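You operate a simulated robot arm through the tools that you are given. There is no shell and no other tool. Be economical: measure what you need, move in short steps, check, and stop when the job is done.

You run a simulated robot arm. Do the job below in one go: nothing can be reset, and whatever is moved stays where it is left.

TASK
Shut and tape the clamped carton and mark it with the black marker.
Fine: both long flaps down, a stroke in the box of its grade and in no other; dispenser and marker go back. Set down upright: tape dispenser.

It is judged by the outcome, as a careful person would: the job done as asked, and still so three seconds after it is handed in. It fails if anything else is knocked over, pushed out of place, dropped, spilled or broken.

THE ROBOT
A 7-joint arm with a two-finger parallel gripper on a trunk, on a base that drives. Base frame: it is fixed to the floor where the robot stands at the start and does not move with it; the origin is under the middle of the robot, x ahead of it, y to its left, z up; the surface under the hand at the start is at about z = 800. Readings come in mm, degrees, newtons and seconds.
With the tool pointing down near the work surface it reaches from about 360 to 860 mm from the robot's upright axis, wherever it stands. Its first joint turns from -166.0 to 166.0 degrees. Places, roughly: flat cartons [250, -1250, 250]; red knob [400, -200, 900]; release button [0, 1000, 700]; small carton back flap [400, 0, 1100]; small carton front flap [200, 0, 1100]; small taped carton [250, 1250, 500]; strap winder [0, 1000, 700]; wide carton [750, -1250, 1000]; wide divider [750, -1250, 1000]; wide taped carton [250, 1250, 250]; winder lever [0, 1000, 800]; yellow fence [200, -100, 800]. Payload 3.43 kg.
Tool frame: the origin (TCP) lies between the finger pads and is the grasp point; the fingertips stand 34 mm ahead of it; z points along the fingers, y is the line along which they close. Largest opening 128 mm; finger width 24, thickness 12; the body of the gripper, 48 by 130 mm, starts 96 mm behind the TCP.
Orientation is that of the tool frame in the base frame, as a unit quaternion [x, y, z, w]. With the fingers straight down and closing along the base's y, the tool's x points along the base's -x, its y along +y and its z along -z.

THE INTERFACE
- The arm moves only by the tool apply_moves. Its argument "rows" is a list that holds one entry, the list of rows, each a list of 7 numbers: the shift along the tool's x, y, z in mm, then the turn, a rotation vector about the tool's x, y, z in degrees, then the gripper command, from -1 (fully open) to 1 (shut), values between in proportion. In form: [[[tx, ty, tz, wx, wy, wz, fingers], ...]]. A call has 1 to 10 rows; each row shifts and turns the commanded pose from where the row before left it, along the tool's axes as they then stand. A row lasts 0.2 s, in which the tool goes at most 50 mm and 8.6 degrees; a call with a longer step from one row to the next is refused whole, and so is a gripper value outside its range. Where a pose cannot be reached the arm comes as near as it can. A force on the tool above 40 N (or 10 N above the force at the start of the call, whichever is more), or a blocked arm, ends the call early, and 0.2 s more pass. Each finger travels about 153 mm/s and halts on what it meets, pressing with about 24 N; the grip force reading is that of the motor and also rises with nothing between the fingers. The clock runs only during rows and for 0.2 s after the last one: add rows that do not move to give the fingers time. The reply holds the time, the measured pose of the TCP, the force on the tool along the base axes, the opening and the grip force, in the units named above and with some noise, with the torque about the TCP (base axes, N m) and any sound that the robot's microphone picked up, and new pictures: "show" is both (left out), scene, wrist or none.
- Cameras (640 x 400 px; columns grow to the right, rows downward): "scene" is now at [174, 1.1, 1543.1]; the picture's right is [0.02, -1.00, 0.00], its down [-0.83, -0.01, -0.55] and it looks along [0.55, 0.01, -0.83] (base axes); focal length 214 px, centre (320, 200). "wrist" rides on the gripper at [76, -11, -160] in the tool frame; the picture's right is [0.15, 0.99, 0.00], its down [-0.88, 0.13, -0.46] and it looks along [-0.45, 0.07, 0.89] (tool axes); focal length 234 px, centre (320, 200). There is no depth. A picture from a camera that has moved, and an enlarged one, comes with that camera's place and axes in the base frame and with its lens.
- steer(legs): drives the robot by 1 to 6 legs, each [ahead, turn to the left] in mm and degrees, along the robot's own axes; the way and the turn of a leg run together, so that a leg with both is an arc; at most 1500 mm and 180 degrees a leg. The arm and the cameras ride along, it lands a little off, and it stops where it bumps. It gives what a move gives, and a new picture of the scene camera.
- head_to(pan, tilt): turns the head with the scene camera to pan (to the left, within 132 degrees either way) and tilt (down, from -29 to 69), counted from straight ahead of the robot. It gives what a move gives, and a new picture of the scene camera.
- inspect(camera, box): a new picture of the part [left, top, right, bottom] of that camera's present view, enlarged. It takes no simulated time.
- job_done(): hands the job in; it is judged then, once.

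Work in short steps. Places have to be worked out from the pictures, the camera data and where the tool is seen: move nearer, look again, correct. Check each grasp and each placing, and mend what went wrong. You have 120 turns and 260 pictures in all, those below and enlarged ones among them. Open the gripper and draw the arm clear of the work before you hand the job in, unless the task says otherwise; then end with one line.

The tools are called by a JSON object that holds its "op" and its "data". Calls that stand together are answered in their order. apply_moves: Moves the arm, as the interface text tells. Its arguments: {"type":"object","properties":{"rows":{"type":"array"},"show":{"type":"string","enum":["both","scene","wrist","none"]}},"required":["rows"]} The other tools are called the same way: steer (legs) drives the base; head_to (pan, tilt) turns the head that bears the scene camera; inspect (camera, box) takes an enlarged picture of a part of a camera's view; job_done () hands the job in.

At the start:

```text
time: 0.0
position: [468.8, 53.2, 1304.9]
tool_rot: [0.0, 1.0, 0.001, 0.001]
contact_force: [-0.1, 0.6, -0.4]
wrist_torque: [-0.05, 0.01, -0.01]
width: 128.1
grasp_force: 0.1
robot x, y, heading: [0.7, -1.2, -0.0]
head pan, tilt: [0.9, 56.6]
```

scene: 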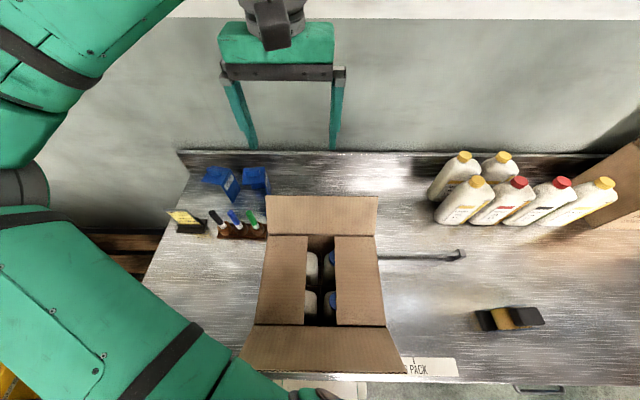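
wrist: 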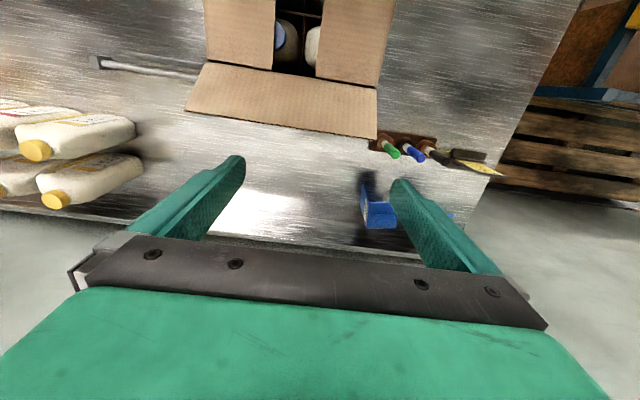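

The carton sits in front with its long flaps (front and back) open; markers, cards and blue items are at left, and the dispenser is probably at right. I'll enlarge these areas first.

{"op": "inspect", "data": {"camera": "scene", "box": [150, 140, 310, 260]}}

{"op": "inspect", "data": {"camera": "scene", "box": [230, 180, 420, 400]}}

{"op": "inspect", "data": {"camera": "scene", "box": [380, 220, 580, 400]}}

```text
3.33 times, centred on (230, 200) of scene
camera zoom: at [174.0, 1.1, 1543.1], right [0.02, -1.0, 0.0], down [-0.83, -0.01, -0.55], along [0.55, 0.01, -0.83], focal length 715 px, centre (620, 200)
```

zoom: 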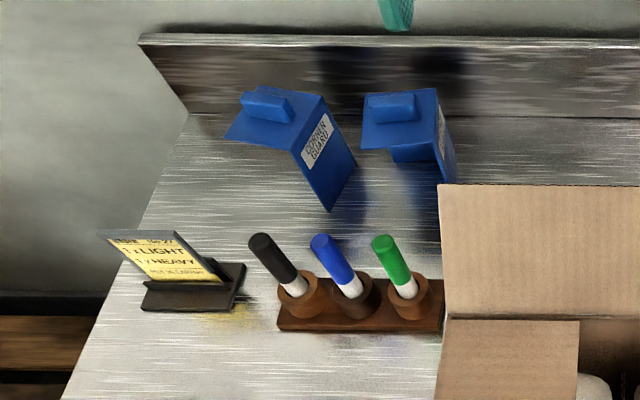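

```text
1.82 times, centred on (325, 290) of scene
camera zoom: at [174.0, 1.1, 1543.1], right [0.02, -1.0, 0.0], down [-0.83, -0.01, -0.55], along [0.55, 0.01, -0.83], focal length 390 px, centre (311, 36)
```

zoom: 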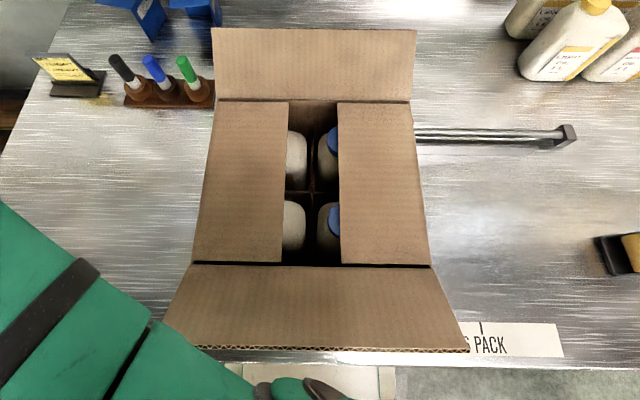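

```text
2.22 times, centred on (480, 310) of scene
camera zoom: at [174.0, 1.1, 1543.1], right [0.02, -1.0, 0.0], down [-0.83, -0.01, -0.55], along [0.55, 0.01, -0.83], focal length 477 px, centre (-36, -44)
```

zoom: 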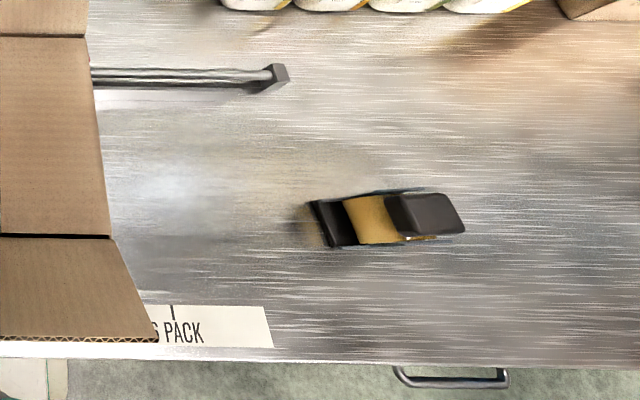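

The card by the markers seems to tell the grade rule, so I'll enlarge it, and the carton contents and the bench sign too.

{"op": "inspect", "data": {"camera": "scene", "box": [160, 202, 216, 237]}}

{"op": "inspect", "data": {"camera": "scene", "box": [290, 230, 350, 330]}}

{"op": "inspect", "data": {"camera": "scene", "box": [420, 140, 640, 240]}}

{"op": "head_to", "data": {"pan": 0, "tilt": 69}}

```text
11.43 times, centred on (188, 220) of scene
camera zoom: at [174.0, 1.1, 1543.1], right [0.02, -1.0, 0.0], down [-0.83, -0.01, -0.55], along [0.55, 0.01, -0.83], focal length 2451 px, centre (1829, -23)
```

zoom: 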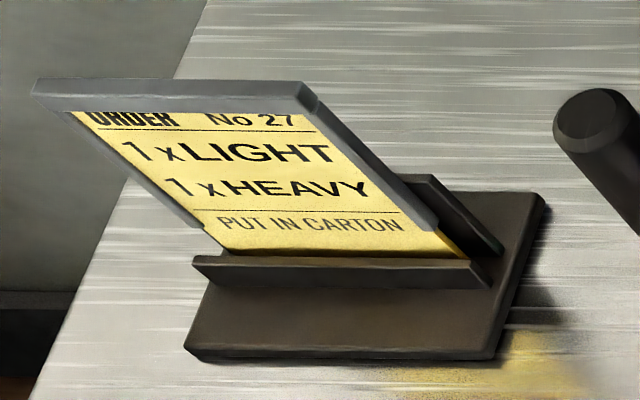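

```text
4.00 times, centred on (320, 280) of scene
camera zoom: at [174.0, 1.1, 1543.1], right [0.02, -1.0, 0.0], down [-0.83, -0.01, -0.55], along [0.55, 0.01, -0.83], focal length 858 px, centre (320, -120)
```

zoom: 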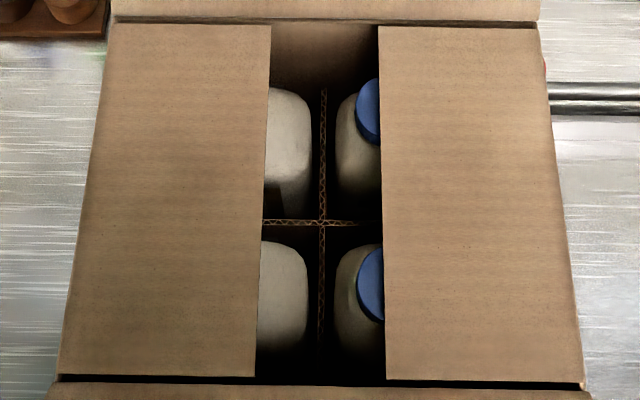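

```text
2.91 times, centred on (530, 190) of scene
camera zoom: at [174.0, 1.1, 1543.1], right [0.02, -1.0, 0.0], down [-0.83, -0.01, -0.55], along [0.55, 0.01, -0.83], focal length 624 px, centre (-291, 229)
```

zoom: 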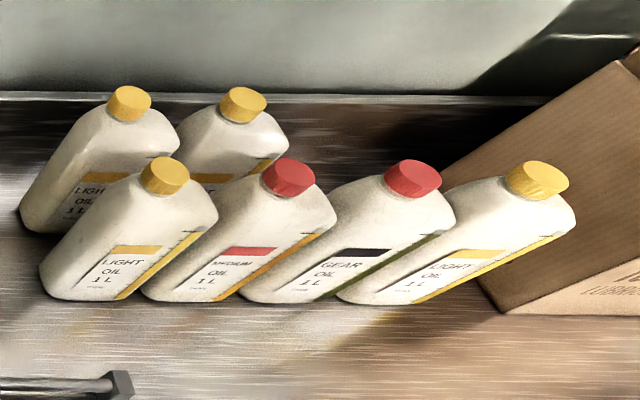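

```text
time: 0.7
position: [468.3, 54.4, 1304.2]
tool_rot: [0.0, 1.0, -0.001, 0.0]
contact_force: [-0.8, 0.3, 0.1]
wrist_torque: [0.03, 0.0, 0.01]
width: 127.8
grasp_force: 0.0
robot x, y, heading: [3.0, 1.0, -0.1]
head pan, tilt: [0.0, 68.8]
camera scene: at [159.5, 0.0, 1529.7], right [0.0, -1.0, 0.0], down [-0.93, 0.0, -0.36], along [0.36, 0.0, -0.93], focal length 214 px, centre (320, 200)
```

scene: 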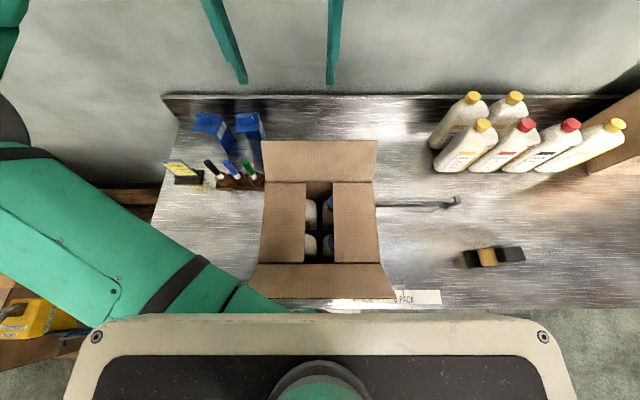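

Four bottles (two show blue caps) stand in the carton, and the card belongs to another order. The carton is too close to work on from here, so I look behind before driving back.

{"op": "head_to", "data": {"pan": 130, "tilt": 45}}

{"op": "head_to", "data": {"pan": -130, "tilt": 45}}

{"op": "head_to", "data": {"pan": 80, "tilt": 40}}

{"op": "head_to", "data": {"pan": -80, "tilt": 40}}

```text
time: 2.9
position: [468.9, 54.2, 1304.8]
tool_rot: [0.0, 1.0, 0.0, 0.0]
contact_force: [-0.6, -0.1, -0.4]
wrist_torque: [-0.02, 0.03, 0.0]
width: 128.0
grasp_force: 0.0
robot x, y, heading: [-1.4, -0.0, -0.2]
head pan, tilt: [130.0, 45.0]
camera scene: at [51.3, 62.3, 1558.5], right [0.77, 0.64, 0.0], down [0.45, -0.54, -0.71], along [-0.45, 0.54, -0.71], focal length 214 px, centre (320, 200)
```

scene: 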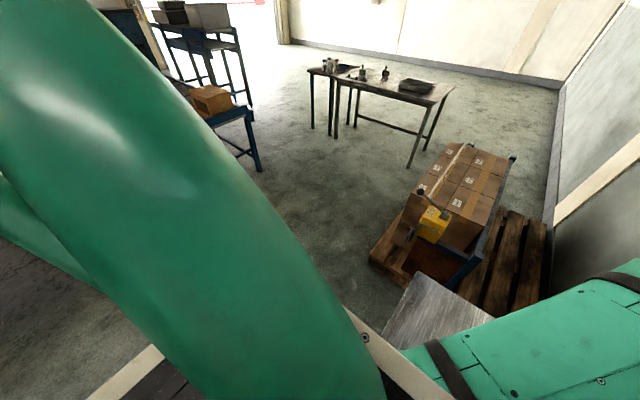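

```text
time: 6.5
position: [469.4, 53.9, 1304.9]
tool_rot: [0.0, 1.0, 0.0, 0.0]
contact_force: [0.4, 0.3, 0.9]
wrist_torque: [-0.01, 0.0, 0.0]
width: 128.1
grasp_force: 0.0
robot x, y, heading: [0.8, -0.2, 0.3]
head pan, tilt: [-130.0, 45.0]
camera scene: at [51.3, -62.3, 1558.5], right [-0.77, 0.64, 0.0], down [0.45, 0.54, -0.71], along [-0.45, -0.54, -0.71], focal length 214 px, centre (320, 200)
```

scene: 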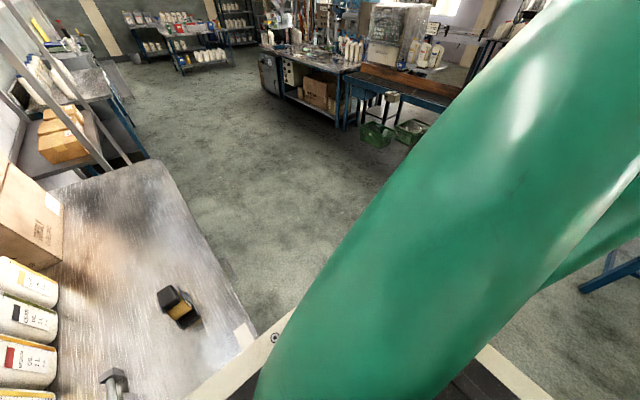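

```text
time: 9.5
position: [468.1, 53.8, 1304.2]
tool_rot: [0.0, 1.0, 0.001, 0.001]
contact_force: [-0.1, 1.2, 0.4]
wrist_torque: [0.01, 0.02, -0.01]
width: 128.3
grasp_force: 0.0
robot x, y, heading: [-3.7, 0.1, 0.1]
head pan, tilt: [80.0, 40.0]
camera scene: at [118.4, 83.7, 1565.7], right [0.98, -0.17, 0.0], down [-0.11, -0.63, -0.77], along [0.13, 0.75, -0.64], focal length 214 px, centre (320, 200)
```

scene: 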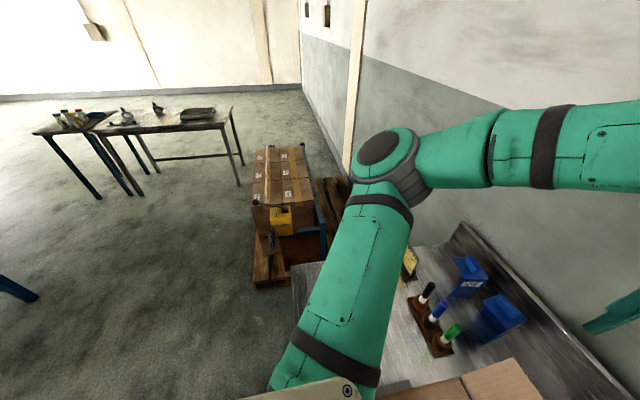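

```text
time: 12.0
position: [467.0, 53.7, 1305.7]
tool_rot: [0.0, 1.0, 0.0, 0.001]
contact_force: [0.0, 0.3, -0.6]
wrist_torque: [-0.03, -0.03, 0.04]
width: 127.9
grasp_force: 0.1
robot x, y, heading: [-2.3, -3.3, 0.0]
head pan, tilt: [-80.0, 40.0]
camera scene: at [118.4, -83.7, 1565.8], right [-0.98, -0.17, 0.0], down [-0.11, 0.63, -0.77], along [0.13, -0.75, -0.64], focal length 214 px, centre (320, 200)
```

scene: 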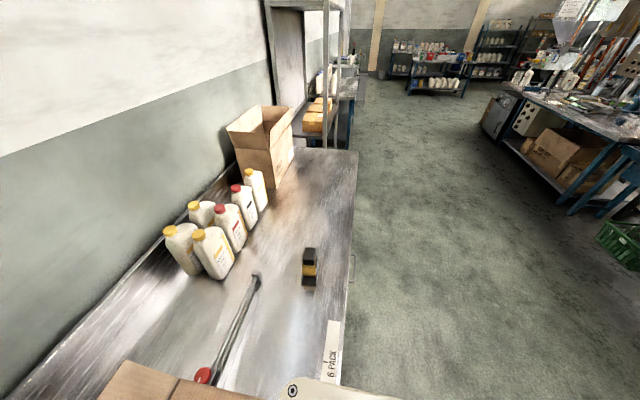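

Behind is clear for half a metre. I drive back 330 mm so the carton falls in reach; the fingertips at about 1270 clear the flaps.

{"op": "head_to", "data": {"pan": 0, "tilt": 50}}

{"op": "steer", "data": {"legs": [[-330, 0]]}}

{"op": "inspect", "data": {"camera": "wrist", "box": [0, 0, 640, 400]}}

```text
time: 13.5
position: [468.7, 53.3, 1304.8]
tool_rot: [0.0, 1.0, 0.0, 0.0]
contact_force: [-0.1, -0.8, 0.0]
wrist_torque: [0.01, 0.03, 0.0]
width: 128.1
grasp_force: 0.0
robot x, y, heading: [2.1, 2.8, 0.1]
head pan, tilt: [0.0, 50.0]
camera scene: at [180.6, -0.1, 1551.6], right [0.0, -1.0, 0.0], down [-0.77, 0.0, -0.64], along [0.64, 0.0, -0.77], focal length 214 px, centre (320, 200)
```

scene: 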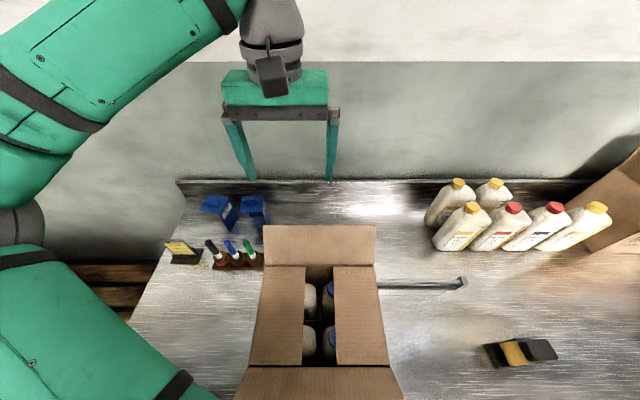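

```text
time: 15.7
position: [141.7, 53.1, 1304.5]
tool_rot: [0.001, 1.0, 0.0, 0.0]
contact_force: [-0.2, -0.5, -0.1]
wrist_torque: [0.02, -0.03, -0.02]
width: 128.1
grasp_force: 0.1
robot x, y, heading: [-326.8, -1.7, -0.0]
head pan, tilt: [0.0, 50.0]
camera scene: at [-146.9, 0.0, 1551.6], right [0.0, -1.0, 0.0], down [-0.77, 0.0, -0.64], along [0.64, 0.0, -0.77], focal length 214 px, centre (320, 200)
```

scene: 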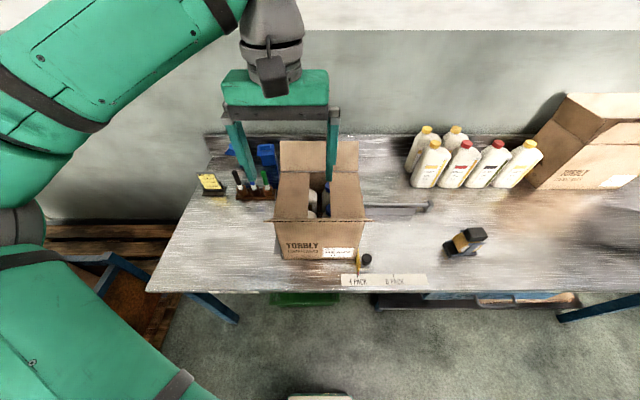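

```text
1.00 times, centred on (320, 200) of wrist (not enlarged: the box is as wide or as high as the picture)
camera zoom: at [65.5, 42.1, 1465.2], right [-0.14, 0.99, 0.0], down [0.88, 0.13, 0.46], along [0.45, 0.07, -0.89], focal length 234 px, centre (320, 200)
```

zoom: 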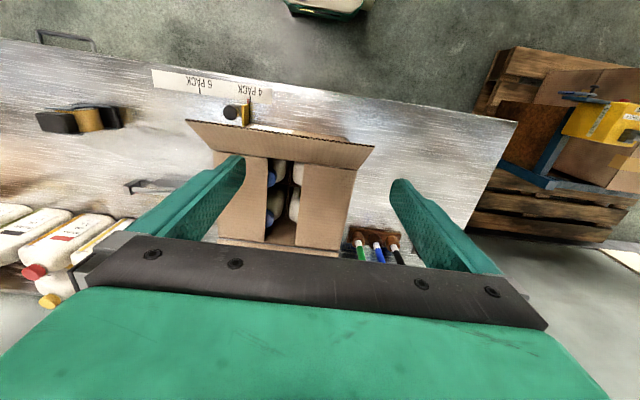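

The front side bears print. I enlarge it, and the front clamp.

{"op": "inspect", "data": {"camera": "scene", "box": [265, 205, 375, 295]}}

{"op": "inspect", "data": {"camera": "scene", "box": [320, 235, 370, 265]}}

{"op": "inspect", "data": {"camera": "scene", "box": [425, 210, 505, 270]}}

{"op": "inspect", "data": {"camera": "scene", "box": [190, 130, 370, 240]}}

```text
4.44 times, centred on (320, 250) of scene
camera zoom: at [-146.9, 0.0, 1551.6], right [0.0, -1.0, 0.0], down [-0.77, 0.0, -0.64], along [0.64, 0.0, -0.77], focal length 953 px, centre (320, -22)
```

zoom: 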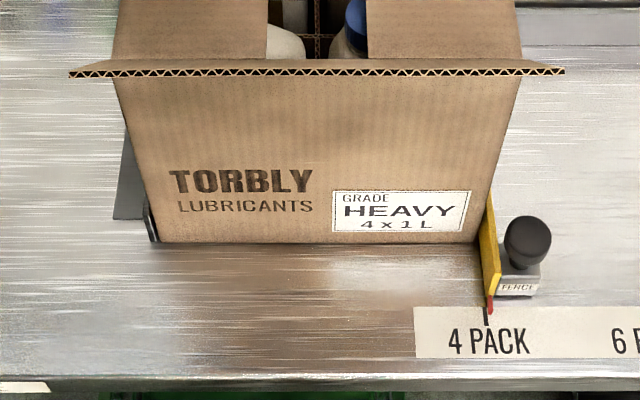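

```text
12.80 times, centred on (345, 250) of scene
camera zoom: at [-146.9, 0.0, 1551.6], right [0.0, -1.0, 0.0], down [-0.77, 0.0, -0.64], along [0.64, 0.0, -0.77], focal length 2745 px, centre (0, -440)
```

zoom: 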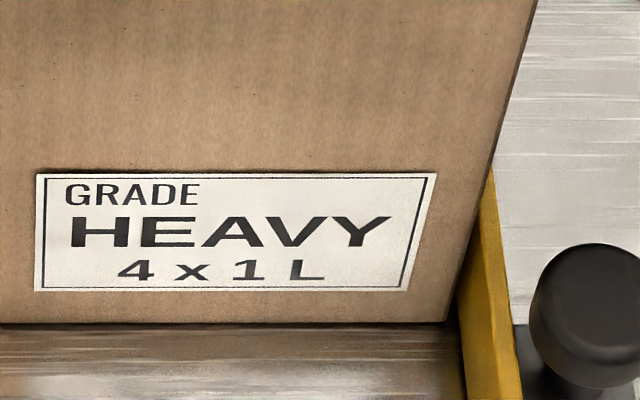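

```text
6.67 times, centred on (465, 240) of scene
camera zoom: at [-146.9, 0.0, 1551.6], right [0.0, -1.0, 0.0], down [-0.77, 0.0, -0.64], along [0.64, 0.0, -0.77], focal length 1430 px, centre (-647, -67)
```

zoom: 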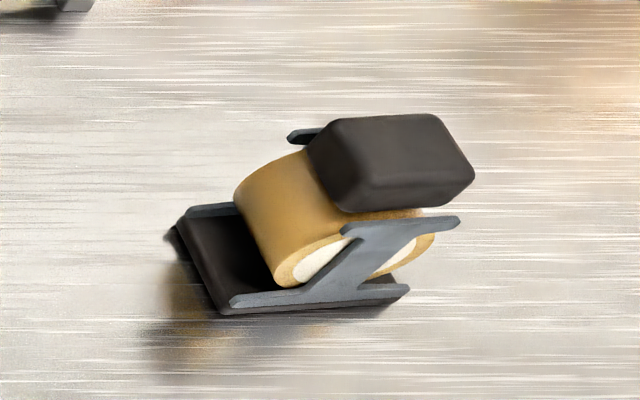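

```text
3.56 times, centred on (280, 185) of scene
camera zoom: at [-146.9, 0.0, 1551.6], right [0.0, -1.0, 0.0], down [-0.77, 0.0, -0.64], along [0.64, 0.0, -0.77], focal length 763 px, centre (462, 253)
```

zoom: 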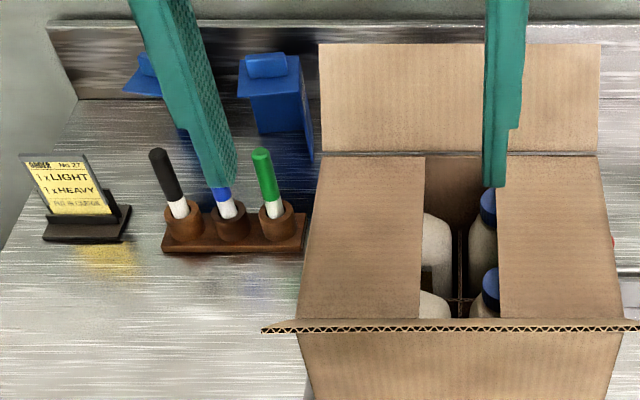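

The carton's label says HEAVY. I estimate the carton at x 192–388, y ±130, top z≈1057, with both long flaps splayed up and outward (edges at x≈136 and 456, z≈1125). I shut the fingers and go to the outside of the front flap.

{"op": "apply_moves", "data": {"rows": [[[30, -26, 0, 0, 0, 0, 1], [36, -27, 0, 0, 0, 0, 1], [0, 0, 45, 0, 0, 0, 1], [0, 0, 45, 0, 0, 0, 1], [0, 0, 45, 0, 0, 0, 1], [0, 0, 40, 0, 0, 0, 1], [0, 0, 0, 0, 0, 0, 1]]]}}

```text
time: 17.3
position: [74.3, -0.2, 1128.4]
tool_rot: [0.001, 1.0, 0.0, -0.001]
contact_force: [0.1, 0.0, 0.8]
wrist_torque: [0.01, -0.01, 0.0]
width: 0.0
grasp_force: 24.2
robot x, y, heading: [-328.9, 2.1, -0.0]
head pan, tilt: [0.0, 50.0]
camera scene: at [-146.8, -0.1, 1551.6], right [0.0, -1.0, 0.0], down [-0.77, 0.0, -0.64], along [0.64, 0.0, -0.77], focal length 214 px, centre (320, 200)
camera wrist: at [-2.3, -11.5, 1288.5], right [-0.15, 0.99, 0.0], down [0.88, 0.13, 0.46], along [0.45, 0.07, -0.89], focal length 234 px, centre (320, 200)
```

scene: 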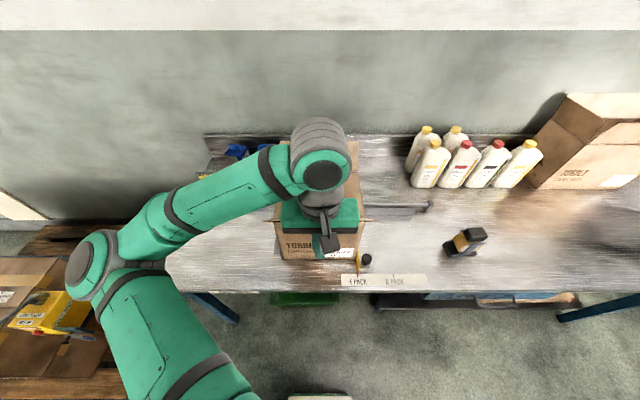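
wrist: 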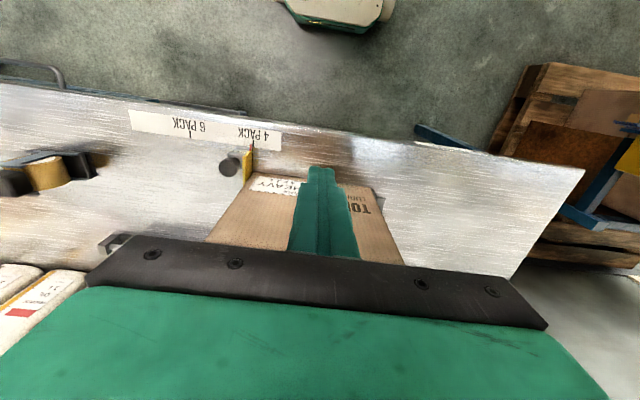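

Nothing touched yet, and the tips sit below the flap's edge. Now I push forward and over the hinge, then down.

{"op": "apply_moves", "data": {"rows": [[[-45, 0, -8, 0, 0, 0, 1], [-35, 0, -8, 0, 0, 0, 1], [-30, 0, 0, 0, 0, 0, 1], [-25, 0, 0, 0, 0, 0, 1], [-25, 0, 0, 0, 0, 0, 1], [-15, 0, 15, 0, 0, 0, 1], [0, 0, 20, 0, 0, 0, 1], [0, 0, 10, 0, 0, 0, 1], [0, 0, 0, 0, 0, 0, 1]]]}}

```text
time: 19.3
position: [248.9, -1.2, 1099.7]
tool_rot: [0.001, 1.0, 0.0, 0.0]
contact_force: [0.3, 0.7, -0.3]
wrist_torque: [-0.04, -0.03, 0.02]
width: 0.2
grasp_force: 24.2
robot x, y, heading: [-325.3, -0.8, -0.2]
head pan, tilt: [0.0, 50.0]
camera scene: at [-146.8, -0.1, 1551.6], right [0.0, -1.0, 0.0], down [-0.77, 0.0, -0.64], along [0.64, 0.0, -0.77], focal length 214 px, centre (320, 200)
camera wrist: at [173.8, -11.7, 1260.3], right [-0.15, 0.99, 0.0], down [0.88, 0.13, 0.46], along [0.45, 0.07, -0.89], focal length 234 px, centre (320, 200)
```

scene: 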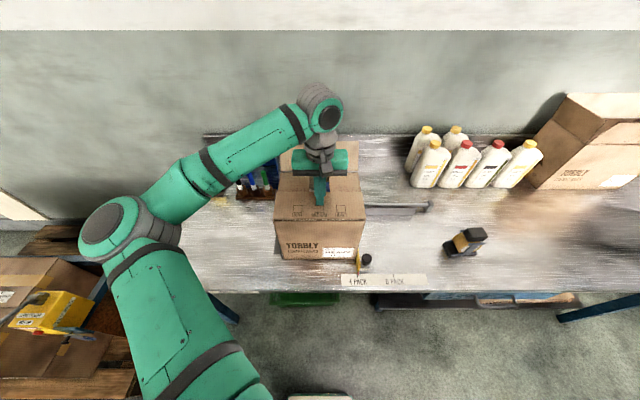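
wrist: 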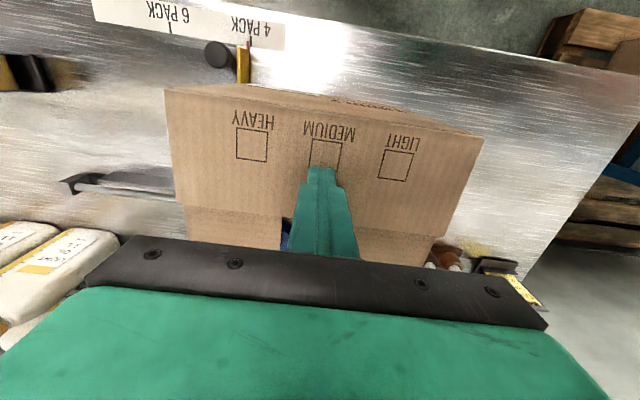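

The front flap is down and shows boxes LIGHT / MEDIUM / HEAVY (HEAVY on the -y side). I lift to see if it stays and go over to behind the back flap.

{"op": "apply_moves", "data": {"rows": [[[0, 0, -45, 0, 0, 0, 1], [0, 0, -45, 0, 0, 0, 1], [0, 0, -45, 0, 0, 0, 1], [-50, 0, 0, 0, 0, 0, 1], [-50, 0, 0, 0, 0, 0, 1], [-50, 0, 0, 0, 0, 0, 1], [-50, 0, 0, 0, 0, 0, 1], [-45, 0, 0, 0, 0, 0, 1], [0, 0, 0, 0, 0, 0, 1]]]}}

```text
time: 21.3
position: [492.8, -1.0, 1237.1]
tool_rot: [0.001, 1.0, 0.0, 0.0]
contact_force: [0.2, -0.6, 0.7]
wrist_torque: [-0.03, 0.0, 0.02]
width: 0.1
grasp_force: 24.2
robot x, y, heading: [-327.2, -3.1, -0.3]
head pan, tilt: [0.0, 50.0]
camera scene: at [-146.8, -0.1, 1551.6], right [0.0, -1.0, 0.0], down [-0.77, 0.0, -0.64], along [0.64, 0.0, -0.77], focal length 214 px, centre (320, 200)
camera wrist: at [417.3, -12.4, 1397.8], right [-0.14, 0.99, 0.0], down [0.88, 0.13, 0.46], along [0.45, 0.07, -0.89], focal length 234 px, centre (320, 200)
```

scene: 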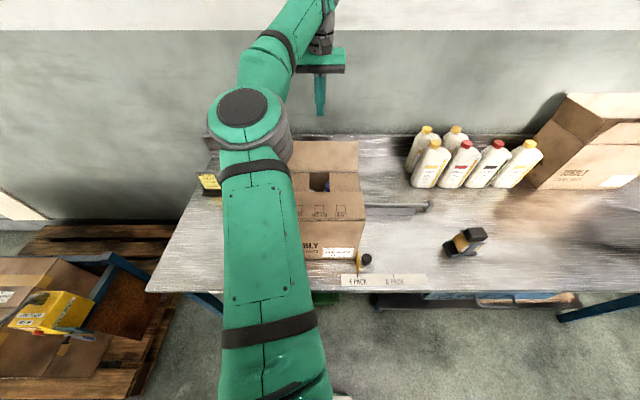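
wrist: 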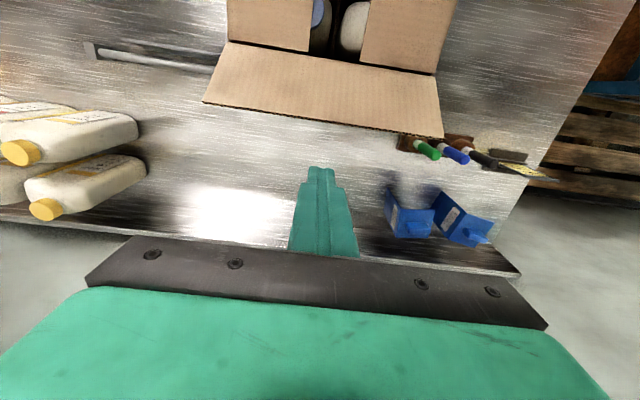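

The front flap stayed down. I lower behind the back flap's edge (x≈456), then push it toward me and over.

{"op": "apply_moves", "data": {"rows": [[[-8, 0, 40, 0, 0, 0, 1], [0, 0, 45, 0, 0, 0, 1], [0, 0, 15, 0, 0, 0, 1], [0, 0, 0, 0, 0, 0, 1]]]}}

{"op": "apply_moves", "data": {"rows": [[[35, 0, -4, 0, 0, 0, 1], [35, 0, -4, 0, 0, 0, 1], [30, 0, 0, 0, 0, 0, 1], [25, 0, 0, 0, 0, 0, 1], [25, 0, 0, 0, 0, 0, 1], [17, 0, 15, 0, 0, 0, 1], [0, 0, 20, 0, 0, 0, 1], [0, 0, 10, 0, 0, 0, 1], [0, 0, 0, 0, 0, 0, 1]]]}}

```text
time: 22.3
position: [504.1, 1.0, 1136.7]
tool_rot: [0.001, 1.0, 0.0, 0.0]
contact_force: [0.4, 0.8, 0.5]
wrist_torque: [-0.04, 0.02, -0.01]
width: 0.2
grasp_force: 24.2
robot x, y, heading: [-329.5, 2.4, -0.1]
head pan, tilt: [0.0, 50.0]
camera scene: at [-146.8, -0.1, 1551.6], right [0.0, -1.0, 0.0], down [-0.77, 0.0, -0.64], along [0.64, 0.0, -0.77], focal length 214 px, centre (320, 200)
camera wrist: at [428.8, -10.2, 1297.5], right [-0.14, 0.99, 0.0], down [0.88, 0.13, 0.46], along [0.45, 0.07, -0.89], focal length 234 px, centre (320, 200)
```

scene: 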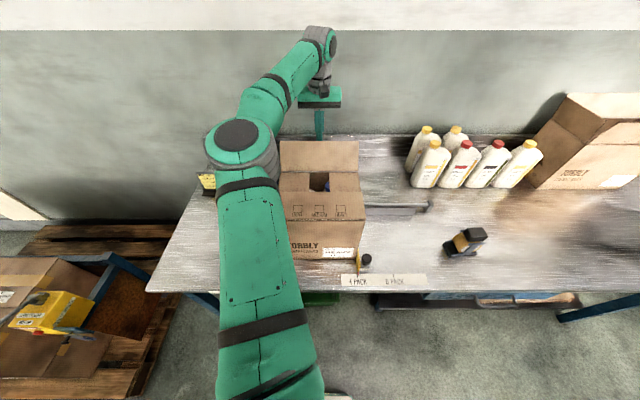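
wrist: 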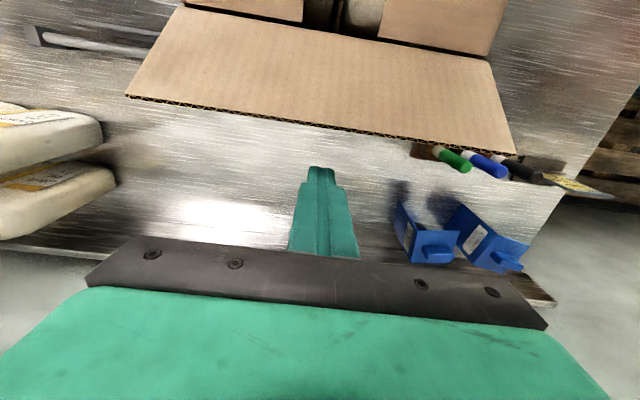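

```text
time: 24.3
position: [338.0, 0.7, 1099.8]
tool_rot: [0.0, 1.0, 0.0, 0.0]
contact_force: [-0.3, -0.2, -0.7]
wrist_torque: [-0.01, -0.02, 0.0]
width: 0.2
grasp_force: 23.7
robot x, y, heading: [-327.2, -2.0, -0.1]
head pan, tilt: [0.0, 50.0]
camera scene: at [-146.8, -0.1, 1551.6], right [0.0, -1.0, 0.0], down [-0.77, 0.0, -0.64], along [0.64, 0.0, -0.77], focal length 214 px, centre (320, 200)
camera wrist: at [261.3, -11.4, 1259.2], right [-0.15, 0.99, 0.0], down [0.88, 0.13, 0.46], along [0.45, 0.07, -0.89], focal length 234 px, centre (320, 200)
```

scene: 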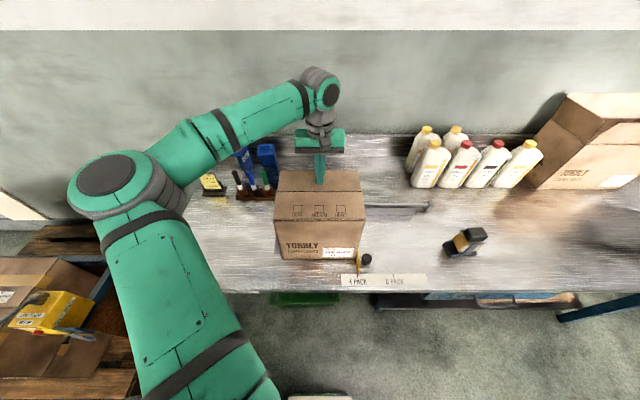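
wrist: 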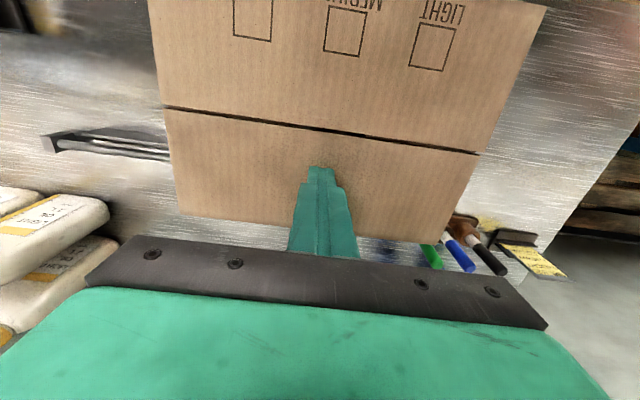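

Both long flaps are down with a neat seam near x≈290. Next I raise the hand and bring it over the tape dispenser (about [235, -541, 800]) for a close look.

{"op": "apply_moves", "data": {"rows": [[[0, 0, -50, 0, 0, 0, 1], [0, 0, -50, 0, 0, 0, 0], [0, -50, 0, 0, 0, 0, -1], [5, -49, 0, 0, 0, 0, -1], [5, -49, 0, 0, 0, 0, -1], [5, -49, 0, 0, 0, 0, -1], [5, -49, 0, 0, 0, 0, -1], [5, -49, 0, 0, 0, 0, -1], [5, -49, 0, 0, 0, 0, -1], [5, -49, 0, 0, 0, 0, -1]]], "show": "none"}}

{"op": "apply_moves", "data": {"rows": [[[3, -49, 0, 0, 0, 0, -1], [0, -49, 20, 0, 0, 0, -1], [0, -30, 20, 0, 0, 0, -1], [0, 0, 0, 0, 0, 0, -1]]]}}

```text
time: 26.5
position: [298.4, -388.4, 1201.0]
tool_rot: [0.001, 1.0, 0.0, 0.0]
contact_force: [0.1, 0.2, -0.8]
wrist_torque: [-0.15, 0.05, 0.01]
width: 128.0
grasp_force: 0.1
robot x, y, heading: [-326.2, 3.2, -0.1]
head pan, tilt: [0.0, 50.0]
```

```text
refused: row 2 steps farther than a row can; nothing moved
```

The step was a little too long; I retry it with smaller rows.

{"op": "apply_moves", "data": {"rows": [[[0, -45, 0, 0, 0, 0, -1], [0, -45, 0, 0, 0, 0, -1], [0, -45, 10, 0, 0, 0, -1], [0, -15, 40, 0, 0, 0, -1], [0, 0, 0, 0, 0, 0, -1]]]}}

{"op": "head_to", "data": {"pan": -42, "tilt": 50}}

```text
time: 27.7
position: [297.9, -540.1, 1153.3]
tool_rot: [0.001, 1.0, 0.0, -0.001]
contact_force: [-0.3, 0.0, 0.1]
wrist_torque: [-0.02, 0.01, 0.01]
width: 128.2
grasp_force: 0.2
robot x, y, heading: [-329.0, 1.3, -0.0]
head pan, tilt: [0.0, 50.0]
camera scene: at [-146.8, -0.2, 1551.6], right [0.0, -1.0, 0.0], down [-0.77, 0.0, -0.64], along [0.64, 0.0, -0.77], focal length 214 px, centre (320, 200)
camera wrist: at [222.4, -552.4, 1313.1], right [-0.14, 0.99, 0.0], down [0.88, 0.13, 0.46], along [0.45, 0.07, -0.89], focal length 234 px, centre (320, 200)
```

scene: 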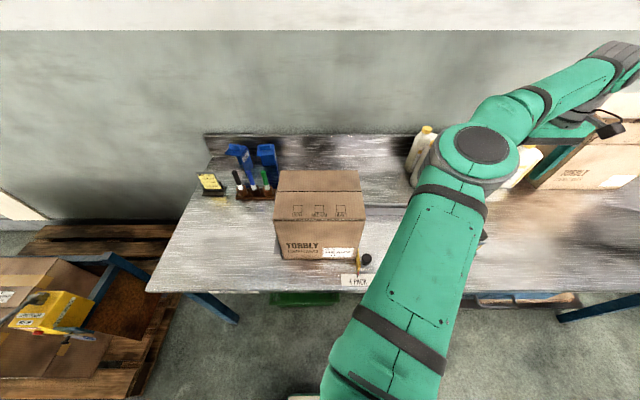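
wrist: 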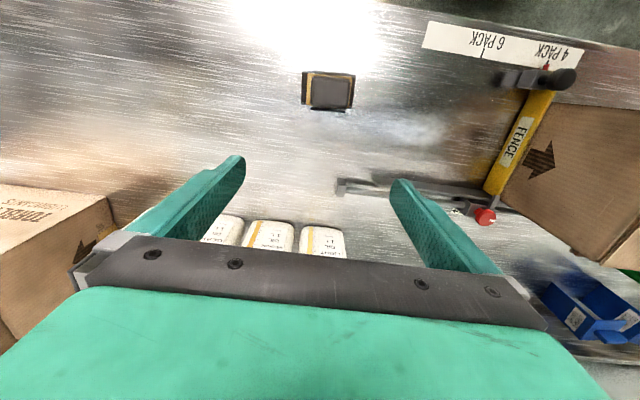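

```text
time: 28.8
position: [297.0, -540.6, 1152.5]
tool_rot: [0.001, 1.0, 0.001, 0.0]
contact_force: [0.0, -0.4, -0.7]
wrist_torque: [0.02, 0.03, 0.04]
width: 127.7
grasp_force: 0.1
robot x, y, heading: [-327.4, -1.7, -0.3]
head pan, tilt: [-42.0, 50.0]
camera scene: at [-166.6, -51.7, 1551.6], right [-0.67, -0.74, 0.0], down [-0.57, 0.51, -0.64], along [0.48, -0.43, -0.77], focal length 214 px, centre (320, 200)
```

scene: 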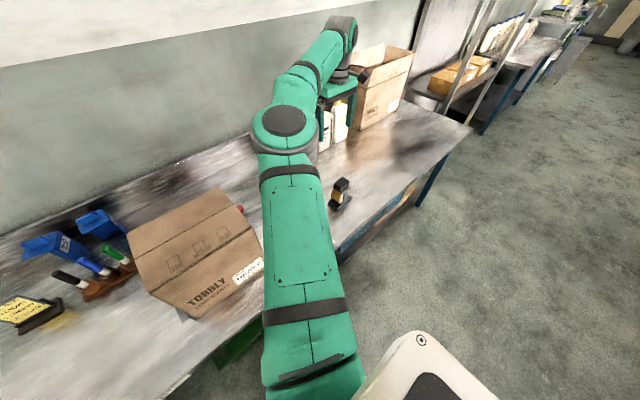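

The dispenser appears under the wrist camera at about x≈233, y≈-533. I enlarge both views of it.

{"op": "inspect", "data": {"camera": "wrist", "box": [290, 60, 370, 120]}}

{"op": "inspect", "data": {"camera": "scene", "box": [310, 165, 370, 220]}}

{"op": "inspect", "data": {"camera": "wrist", "box": [420, 20, 620, 260]}}

```text
6.67 times, centred on (330, 90) of wrist
camera zoom: at [222.5, -552.3, 1313.2], right [-0.14, 0.99, 0.0], down [0.88, 0.13, 0.46], along [0.45, 0.07, -0.89], focal length 1561 px, centre (253, 933)
```

zoom: 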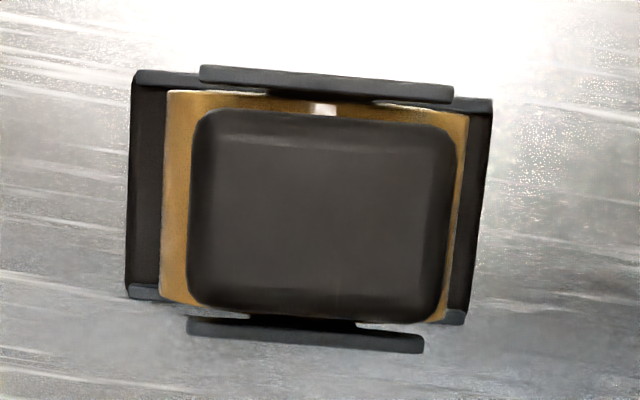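

```text
7.27 times, centred on (340, 192) of scene
camera zoom: at [-166.6, -51.7, 1551.6], right [-0.67, -0.74, 0.0], down [-0.57, 0.51, -0.64], along [0.48, -0.43, -0.77], focal length 1560 px, centre (174, 254)
```

zoom: 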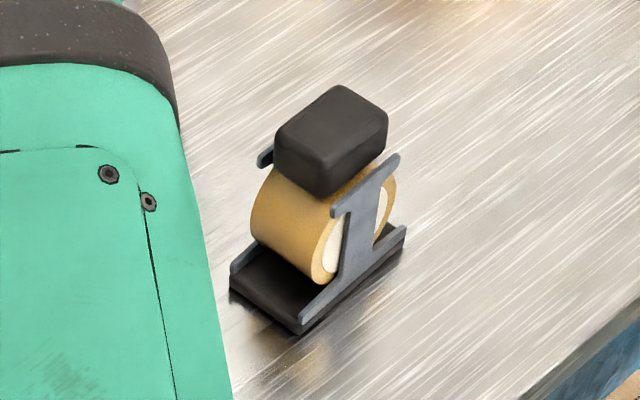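

```text
1.67 times, centred on (520, 140) of wrist
camera zoom: at [222.5, -552.3, 1313.2], right [-0.14, 0.99, 0.0], down [0.88, 0.13, 0.46], along [0.45, 0.07, -0.89], focal length 390 px, centre (-13, 300)
```

zoom: 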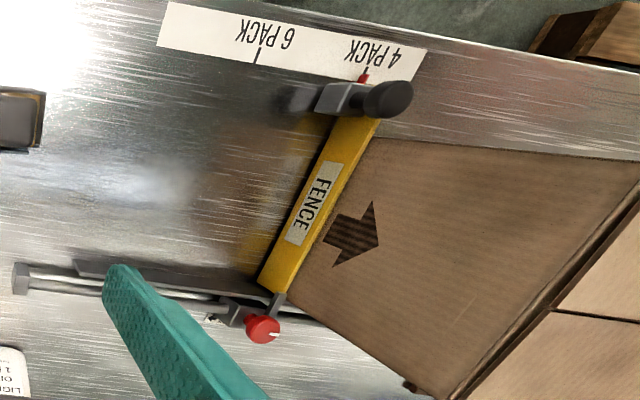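

The dispenser: base about 101×58 at (238, -534), turned ~4° CCW, black grip block with its top at z≈918. I'll grip the block across its long axis (y) from above; first I come over it and lower partly.

{"op": "apply_moves", "data": {"rows": [[[45, 5, 0, 0, 0, 0, -1], [15.5, 2, 30, 0, 0, 0, -1], [0, 0, 50, 0, 0, -3.9, -1], [0, 0, 50, 0, 0, 0, -1], [0, 0, 40, 0, 0, 0, -1], [0, 0, 0, 0, 0, 0, -1]]]}}

{"op": "inspect", "data": {"camera": "wrist", "box": [180, 60, 460, 260]}}

```text
time: 30.2
position: [239.5, -536.4, 980.4]
tool_rot: [-0.033, 0.999, 0.0, 0.0]
contact_force: [0.0, 0.2, 0.5]
wrist_torque: [-0.03, 0.04, -0.01]
width: 128.0
grasp_force: 0.0
robot x, y, heading: [-327.3, -0.2, -0.0]
head pan, tilt: [-42.0, 50.0]
camera scene: at [-166.7, -51.7, 1551.6], right [-0.67, -0.74, 0.0], down [-0.57, 0.51, -0.64], along [0.48, -0.43, -0.77], focal length 214 px, centre (320, 200)
camera wrist: at [163.9, -552.8, 1140.3], right [-0.21, 0.98, 0.0], down [0.87, 0.19, 0.46], along [0.45, 0.1, -0.89], focal length 234 px, centre (320, 200)
```

scene: 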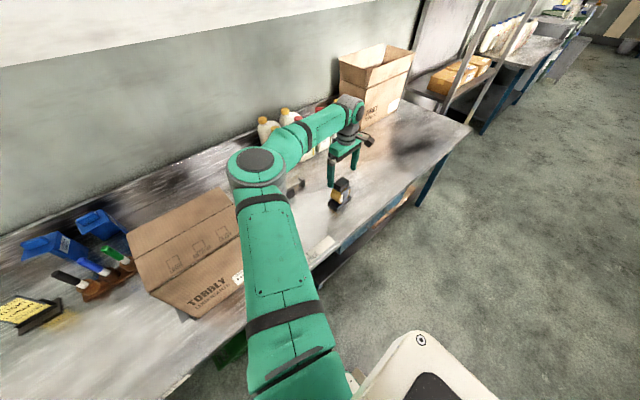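
wrist: 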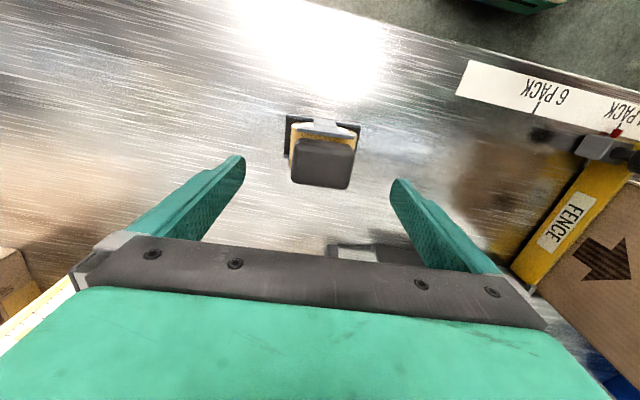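

```text
2.00 times, centred on (320, 160) of wrist
camera zoom: at [163.9, -552.8, 1140.3], right [-0.21, 0.98, 0.0], down [0.87, 0.19, 0.46], along [0.45, 0.1, -0.89], focal length 468 px, centre (320, 280)
```

zoom: 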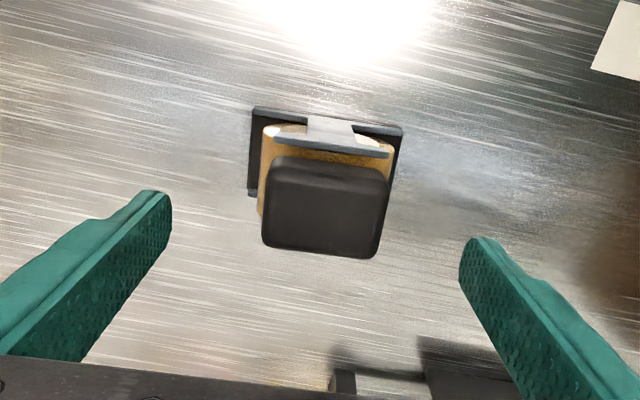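

The block lies centred and aligned between the open fingers. I lower to z≈912 and close.

{"op": "apply_moves", "data": {"rows": [[[0, 2, 30, 0, 0, 0, -1], [0, 0, 25, 0, 0, 0, -1], [0, 0, 13, 0, 0, 0, -1], [0, 0, 0, 0, 0, 0, -1]]], "show": "wrist"}}

{"op": "inspect", "data": {"camera": "scene", "box": [305, 150, 385, 215]}}

```text
time: 31.2
position: [241.0, -535.5, 912.1]
tool_rot: [-0.033, 0.999, 0.0, 0.0]
contact_force: [0.3, -0.3, 0.3]
wrist_torque: [-0.01, 0.03, 0.02]
width: 128.2
grasp_force: 0.1
robot x, y, heading: [-327.9, 1.0, -0.2]
head pan, tilt: [-42.0, 50.0]
camera wrist: at [166.1, -551.2, 1072.2], right [-0.21, 0.98, 0.0], down [0.87, 0.19, 0.46], along [0.45, 0.1, -0.89], focal length 234 px, centre (320, 200)
```

wrist: 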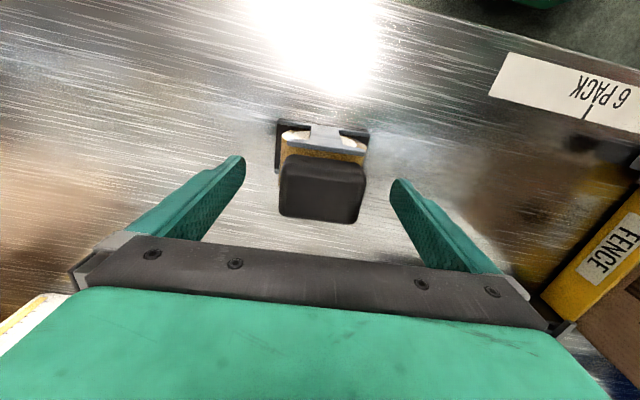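

```text
6.15 times, centred on (345, 182) of scene
camera zoom: at [-166.6, -51.8, 1551.6], right [-0.67, -0.74, 0.0], down [-0.57, 0.51, -0.64], along [0.48, -0.43, -0.77], focal length 1320 px, centre (166, 308)
```

zoom: 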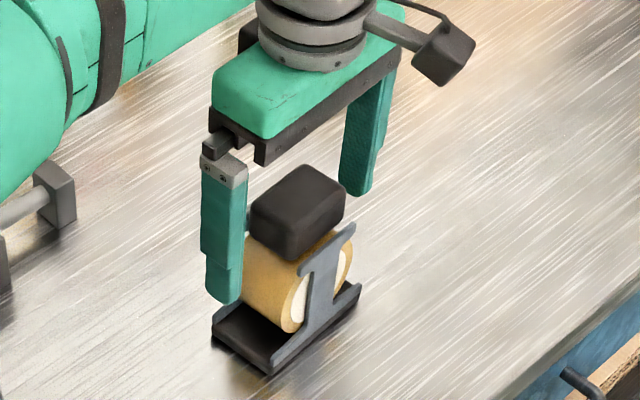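

The fingertips end about at the block's underside. I close the grip.

{"op": "apply_moves", "data": {"rows": [[[0, 0, -3, 0, 0, 0, 0], [0, 0, 0, 0, 0, 0, 0.5], [0, 0, 0, 0, 0, 0, 1], [0, 0, 0, 0, 0, 0, 1], [0, 0, 0, 0, 0, 0, 1]]], "show": "wrist"}}

{"op": "inspect", "data": {"camera": "scene", "box": [305, 150, 385, 215]}}

```text
time: 32.4
position: [241.1, -534.3, 914.4]
tool_rot: [-0.033, 0.999, 0.0, 0.0]
contact_force: [0.4, -0.5, 0.0]
wrist_torque: [-0.06, -0.02, 0.04]
width: 95.7
grasp_force: 23.3
robot x, y, heading: [-327.6, -2.8, -0.2]
head pan, tilt: [-42.0, 50.0]
camera wrist: at [165.7, -551.2, 1075.0], right [-0.21, 0.98, 0.0], down [0.87, 0.19, 0.46], along [0.45, 0.1, -0.89], focal length 234 px, centre (320, 200)
```

wrist: 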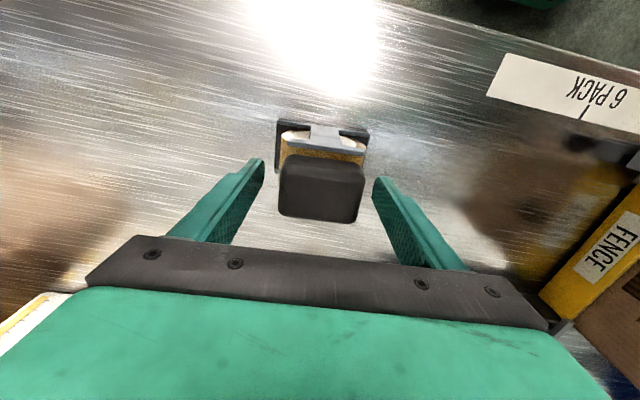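

```text
6.15 times, centred on (345, 182) of scene
camera zoom: at [-166.6, -51.8, 1551.6], right [-0.67, -0.74, 0.0], down [-0.57, 0.51, -0.64], along [0.48, -0.43, -0.77], focal length 1320 px, centre (166, 308)
```

zoom: 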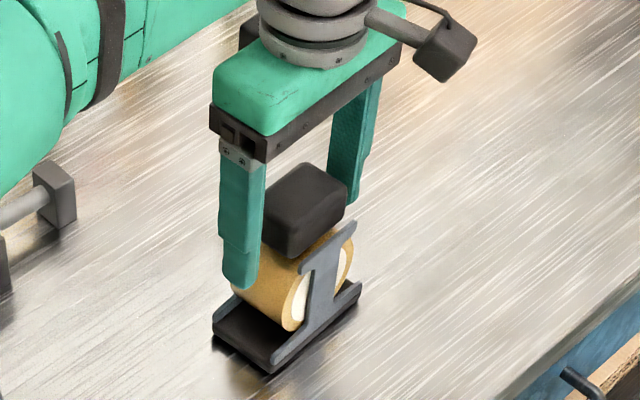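

The fingers stopped at 96 mm, apparently on the tape roll rather than the narrower block, so they're too low. I open a bit, raise 22 mm and close again.

{"op": "apply_moves", "data": {"rows": [[[0, 0, 0, 0, 0, 0, -1], [0, 0, -11, 0, 0, 0, -1], [0, 0, -11, 0, 0, 0, -1], [0, 0, 0, 0, 0, 0, 0.3], [0, 0, 0, 0, 0, 0, 1], [0, 0, 0, 0, 0, 0, 1], [0, 0, 0, 0, 0, 0, 1]]], "show": "wrist"}}

{"op": "inspect", "data": {"camera": "scene", "box": [305, 150, 385, 215]}}

```text
time: 34.0
position: [241.3, -534.8, 936.9]
tool_rot: [-0.033, 0.999, 0.0, -0.001]
contact_force: [-0.7, 2.2, 1.3]
wrist_torque: [-0.08, -0.07, 0.04]
width: 59.8
grasp_force: 23.3
robot x, y, heading: [-329.6, 0.4, -0.1]
head pan, tilt: [-42.0, 50.0]
camera wrist: at [166.4, -551.4, 1096.9], right [-0.21, 0.98, 0.0], down [0.87, 0.19, 0.46], along [0.45, 0.1, -0.89], focal length 234 px, centre (320, 200)
```

wrist: 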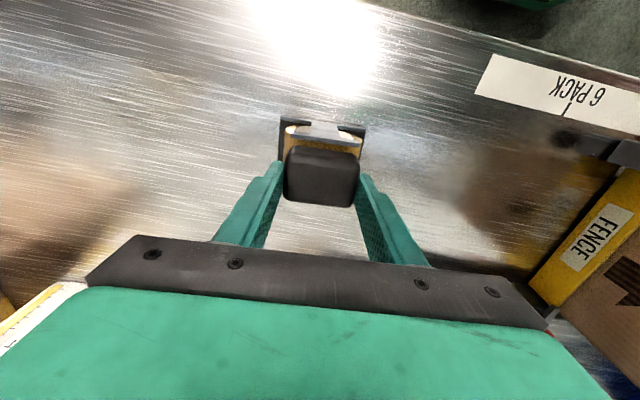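

```text
6.15 times, centred on (345, 182) of scene
camera zoom: at [-166.7, -51.7, 1551.6], right [-0.67, -0.74, 0.0], down [-0.57, 0.51, -0.64], along [0.48, -0.43, -0.77], focal length 1320 px, centre (166, 308)
```

zoom: 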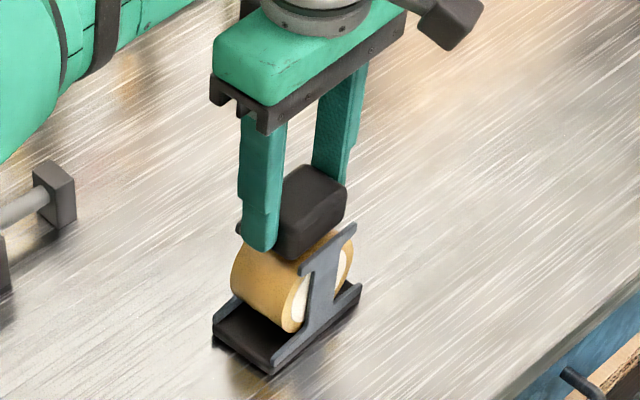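

The block is held at 60 mm. I lift a little and check.

{"op": "apply_moves", "data": {"rows": [[[0, 0, -15, 0, 0, 0, 1], [0, 0, -30, 0, 0, 0, 1], [0, 0, 0, 0, 0, 0, 1]]], "show": "none"}}

{"op": "inspect", "data": {"camera": "scene", "box": [305, 145, 385, 210]}}

```text
time: 34.8
position: [241.9, -533.1, 980.5]
tool_rot: [-0.032, 0.999, 0.001, 0.0]
contact_force: [0.1, -0.8, -2.8]
wrist_torque: [0.0, -0.02, 0.01]
width: 59.7
grasp_force: 23.8
robot x, y, heading: [-328.4, 0.0, 0.2]
head pan, tilt: [-42.0, 50.0]
```

```text
6.15 times, centred on (345, 178) of scene
camera zoom: at [-166.5, -51.8, 1551.5], right [-0.67, -0.74, 0.0], down [-0.57, 0.51, -0.64], along [0.48, -0.43, -0.77], focal length 1320 px, centre (166, 338)
```

zoom: 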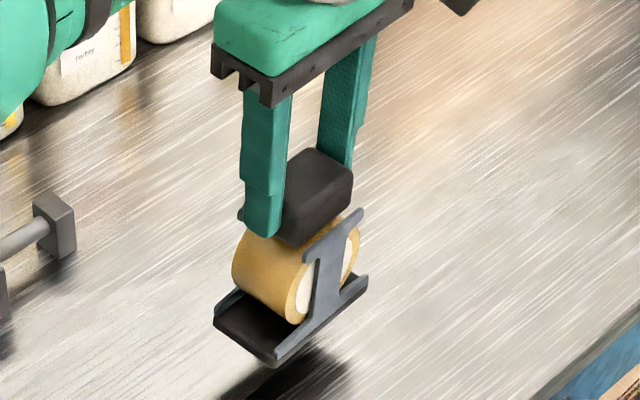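

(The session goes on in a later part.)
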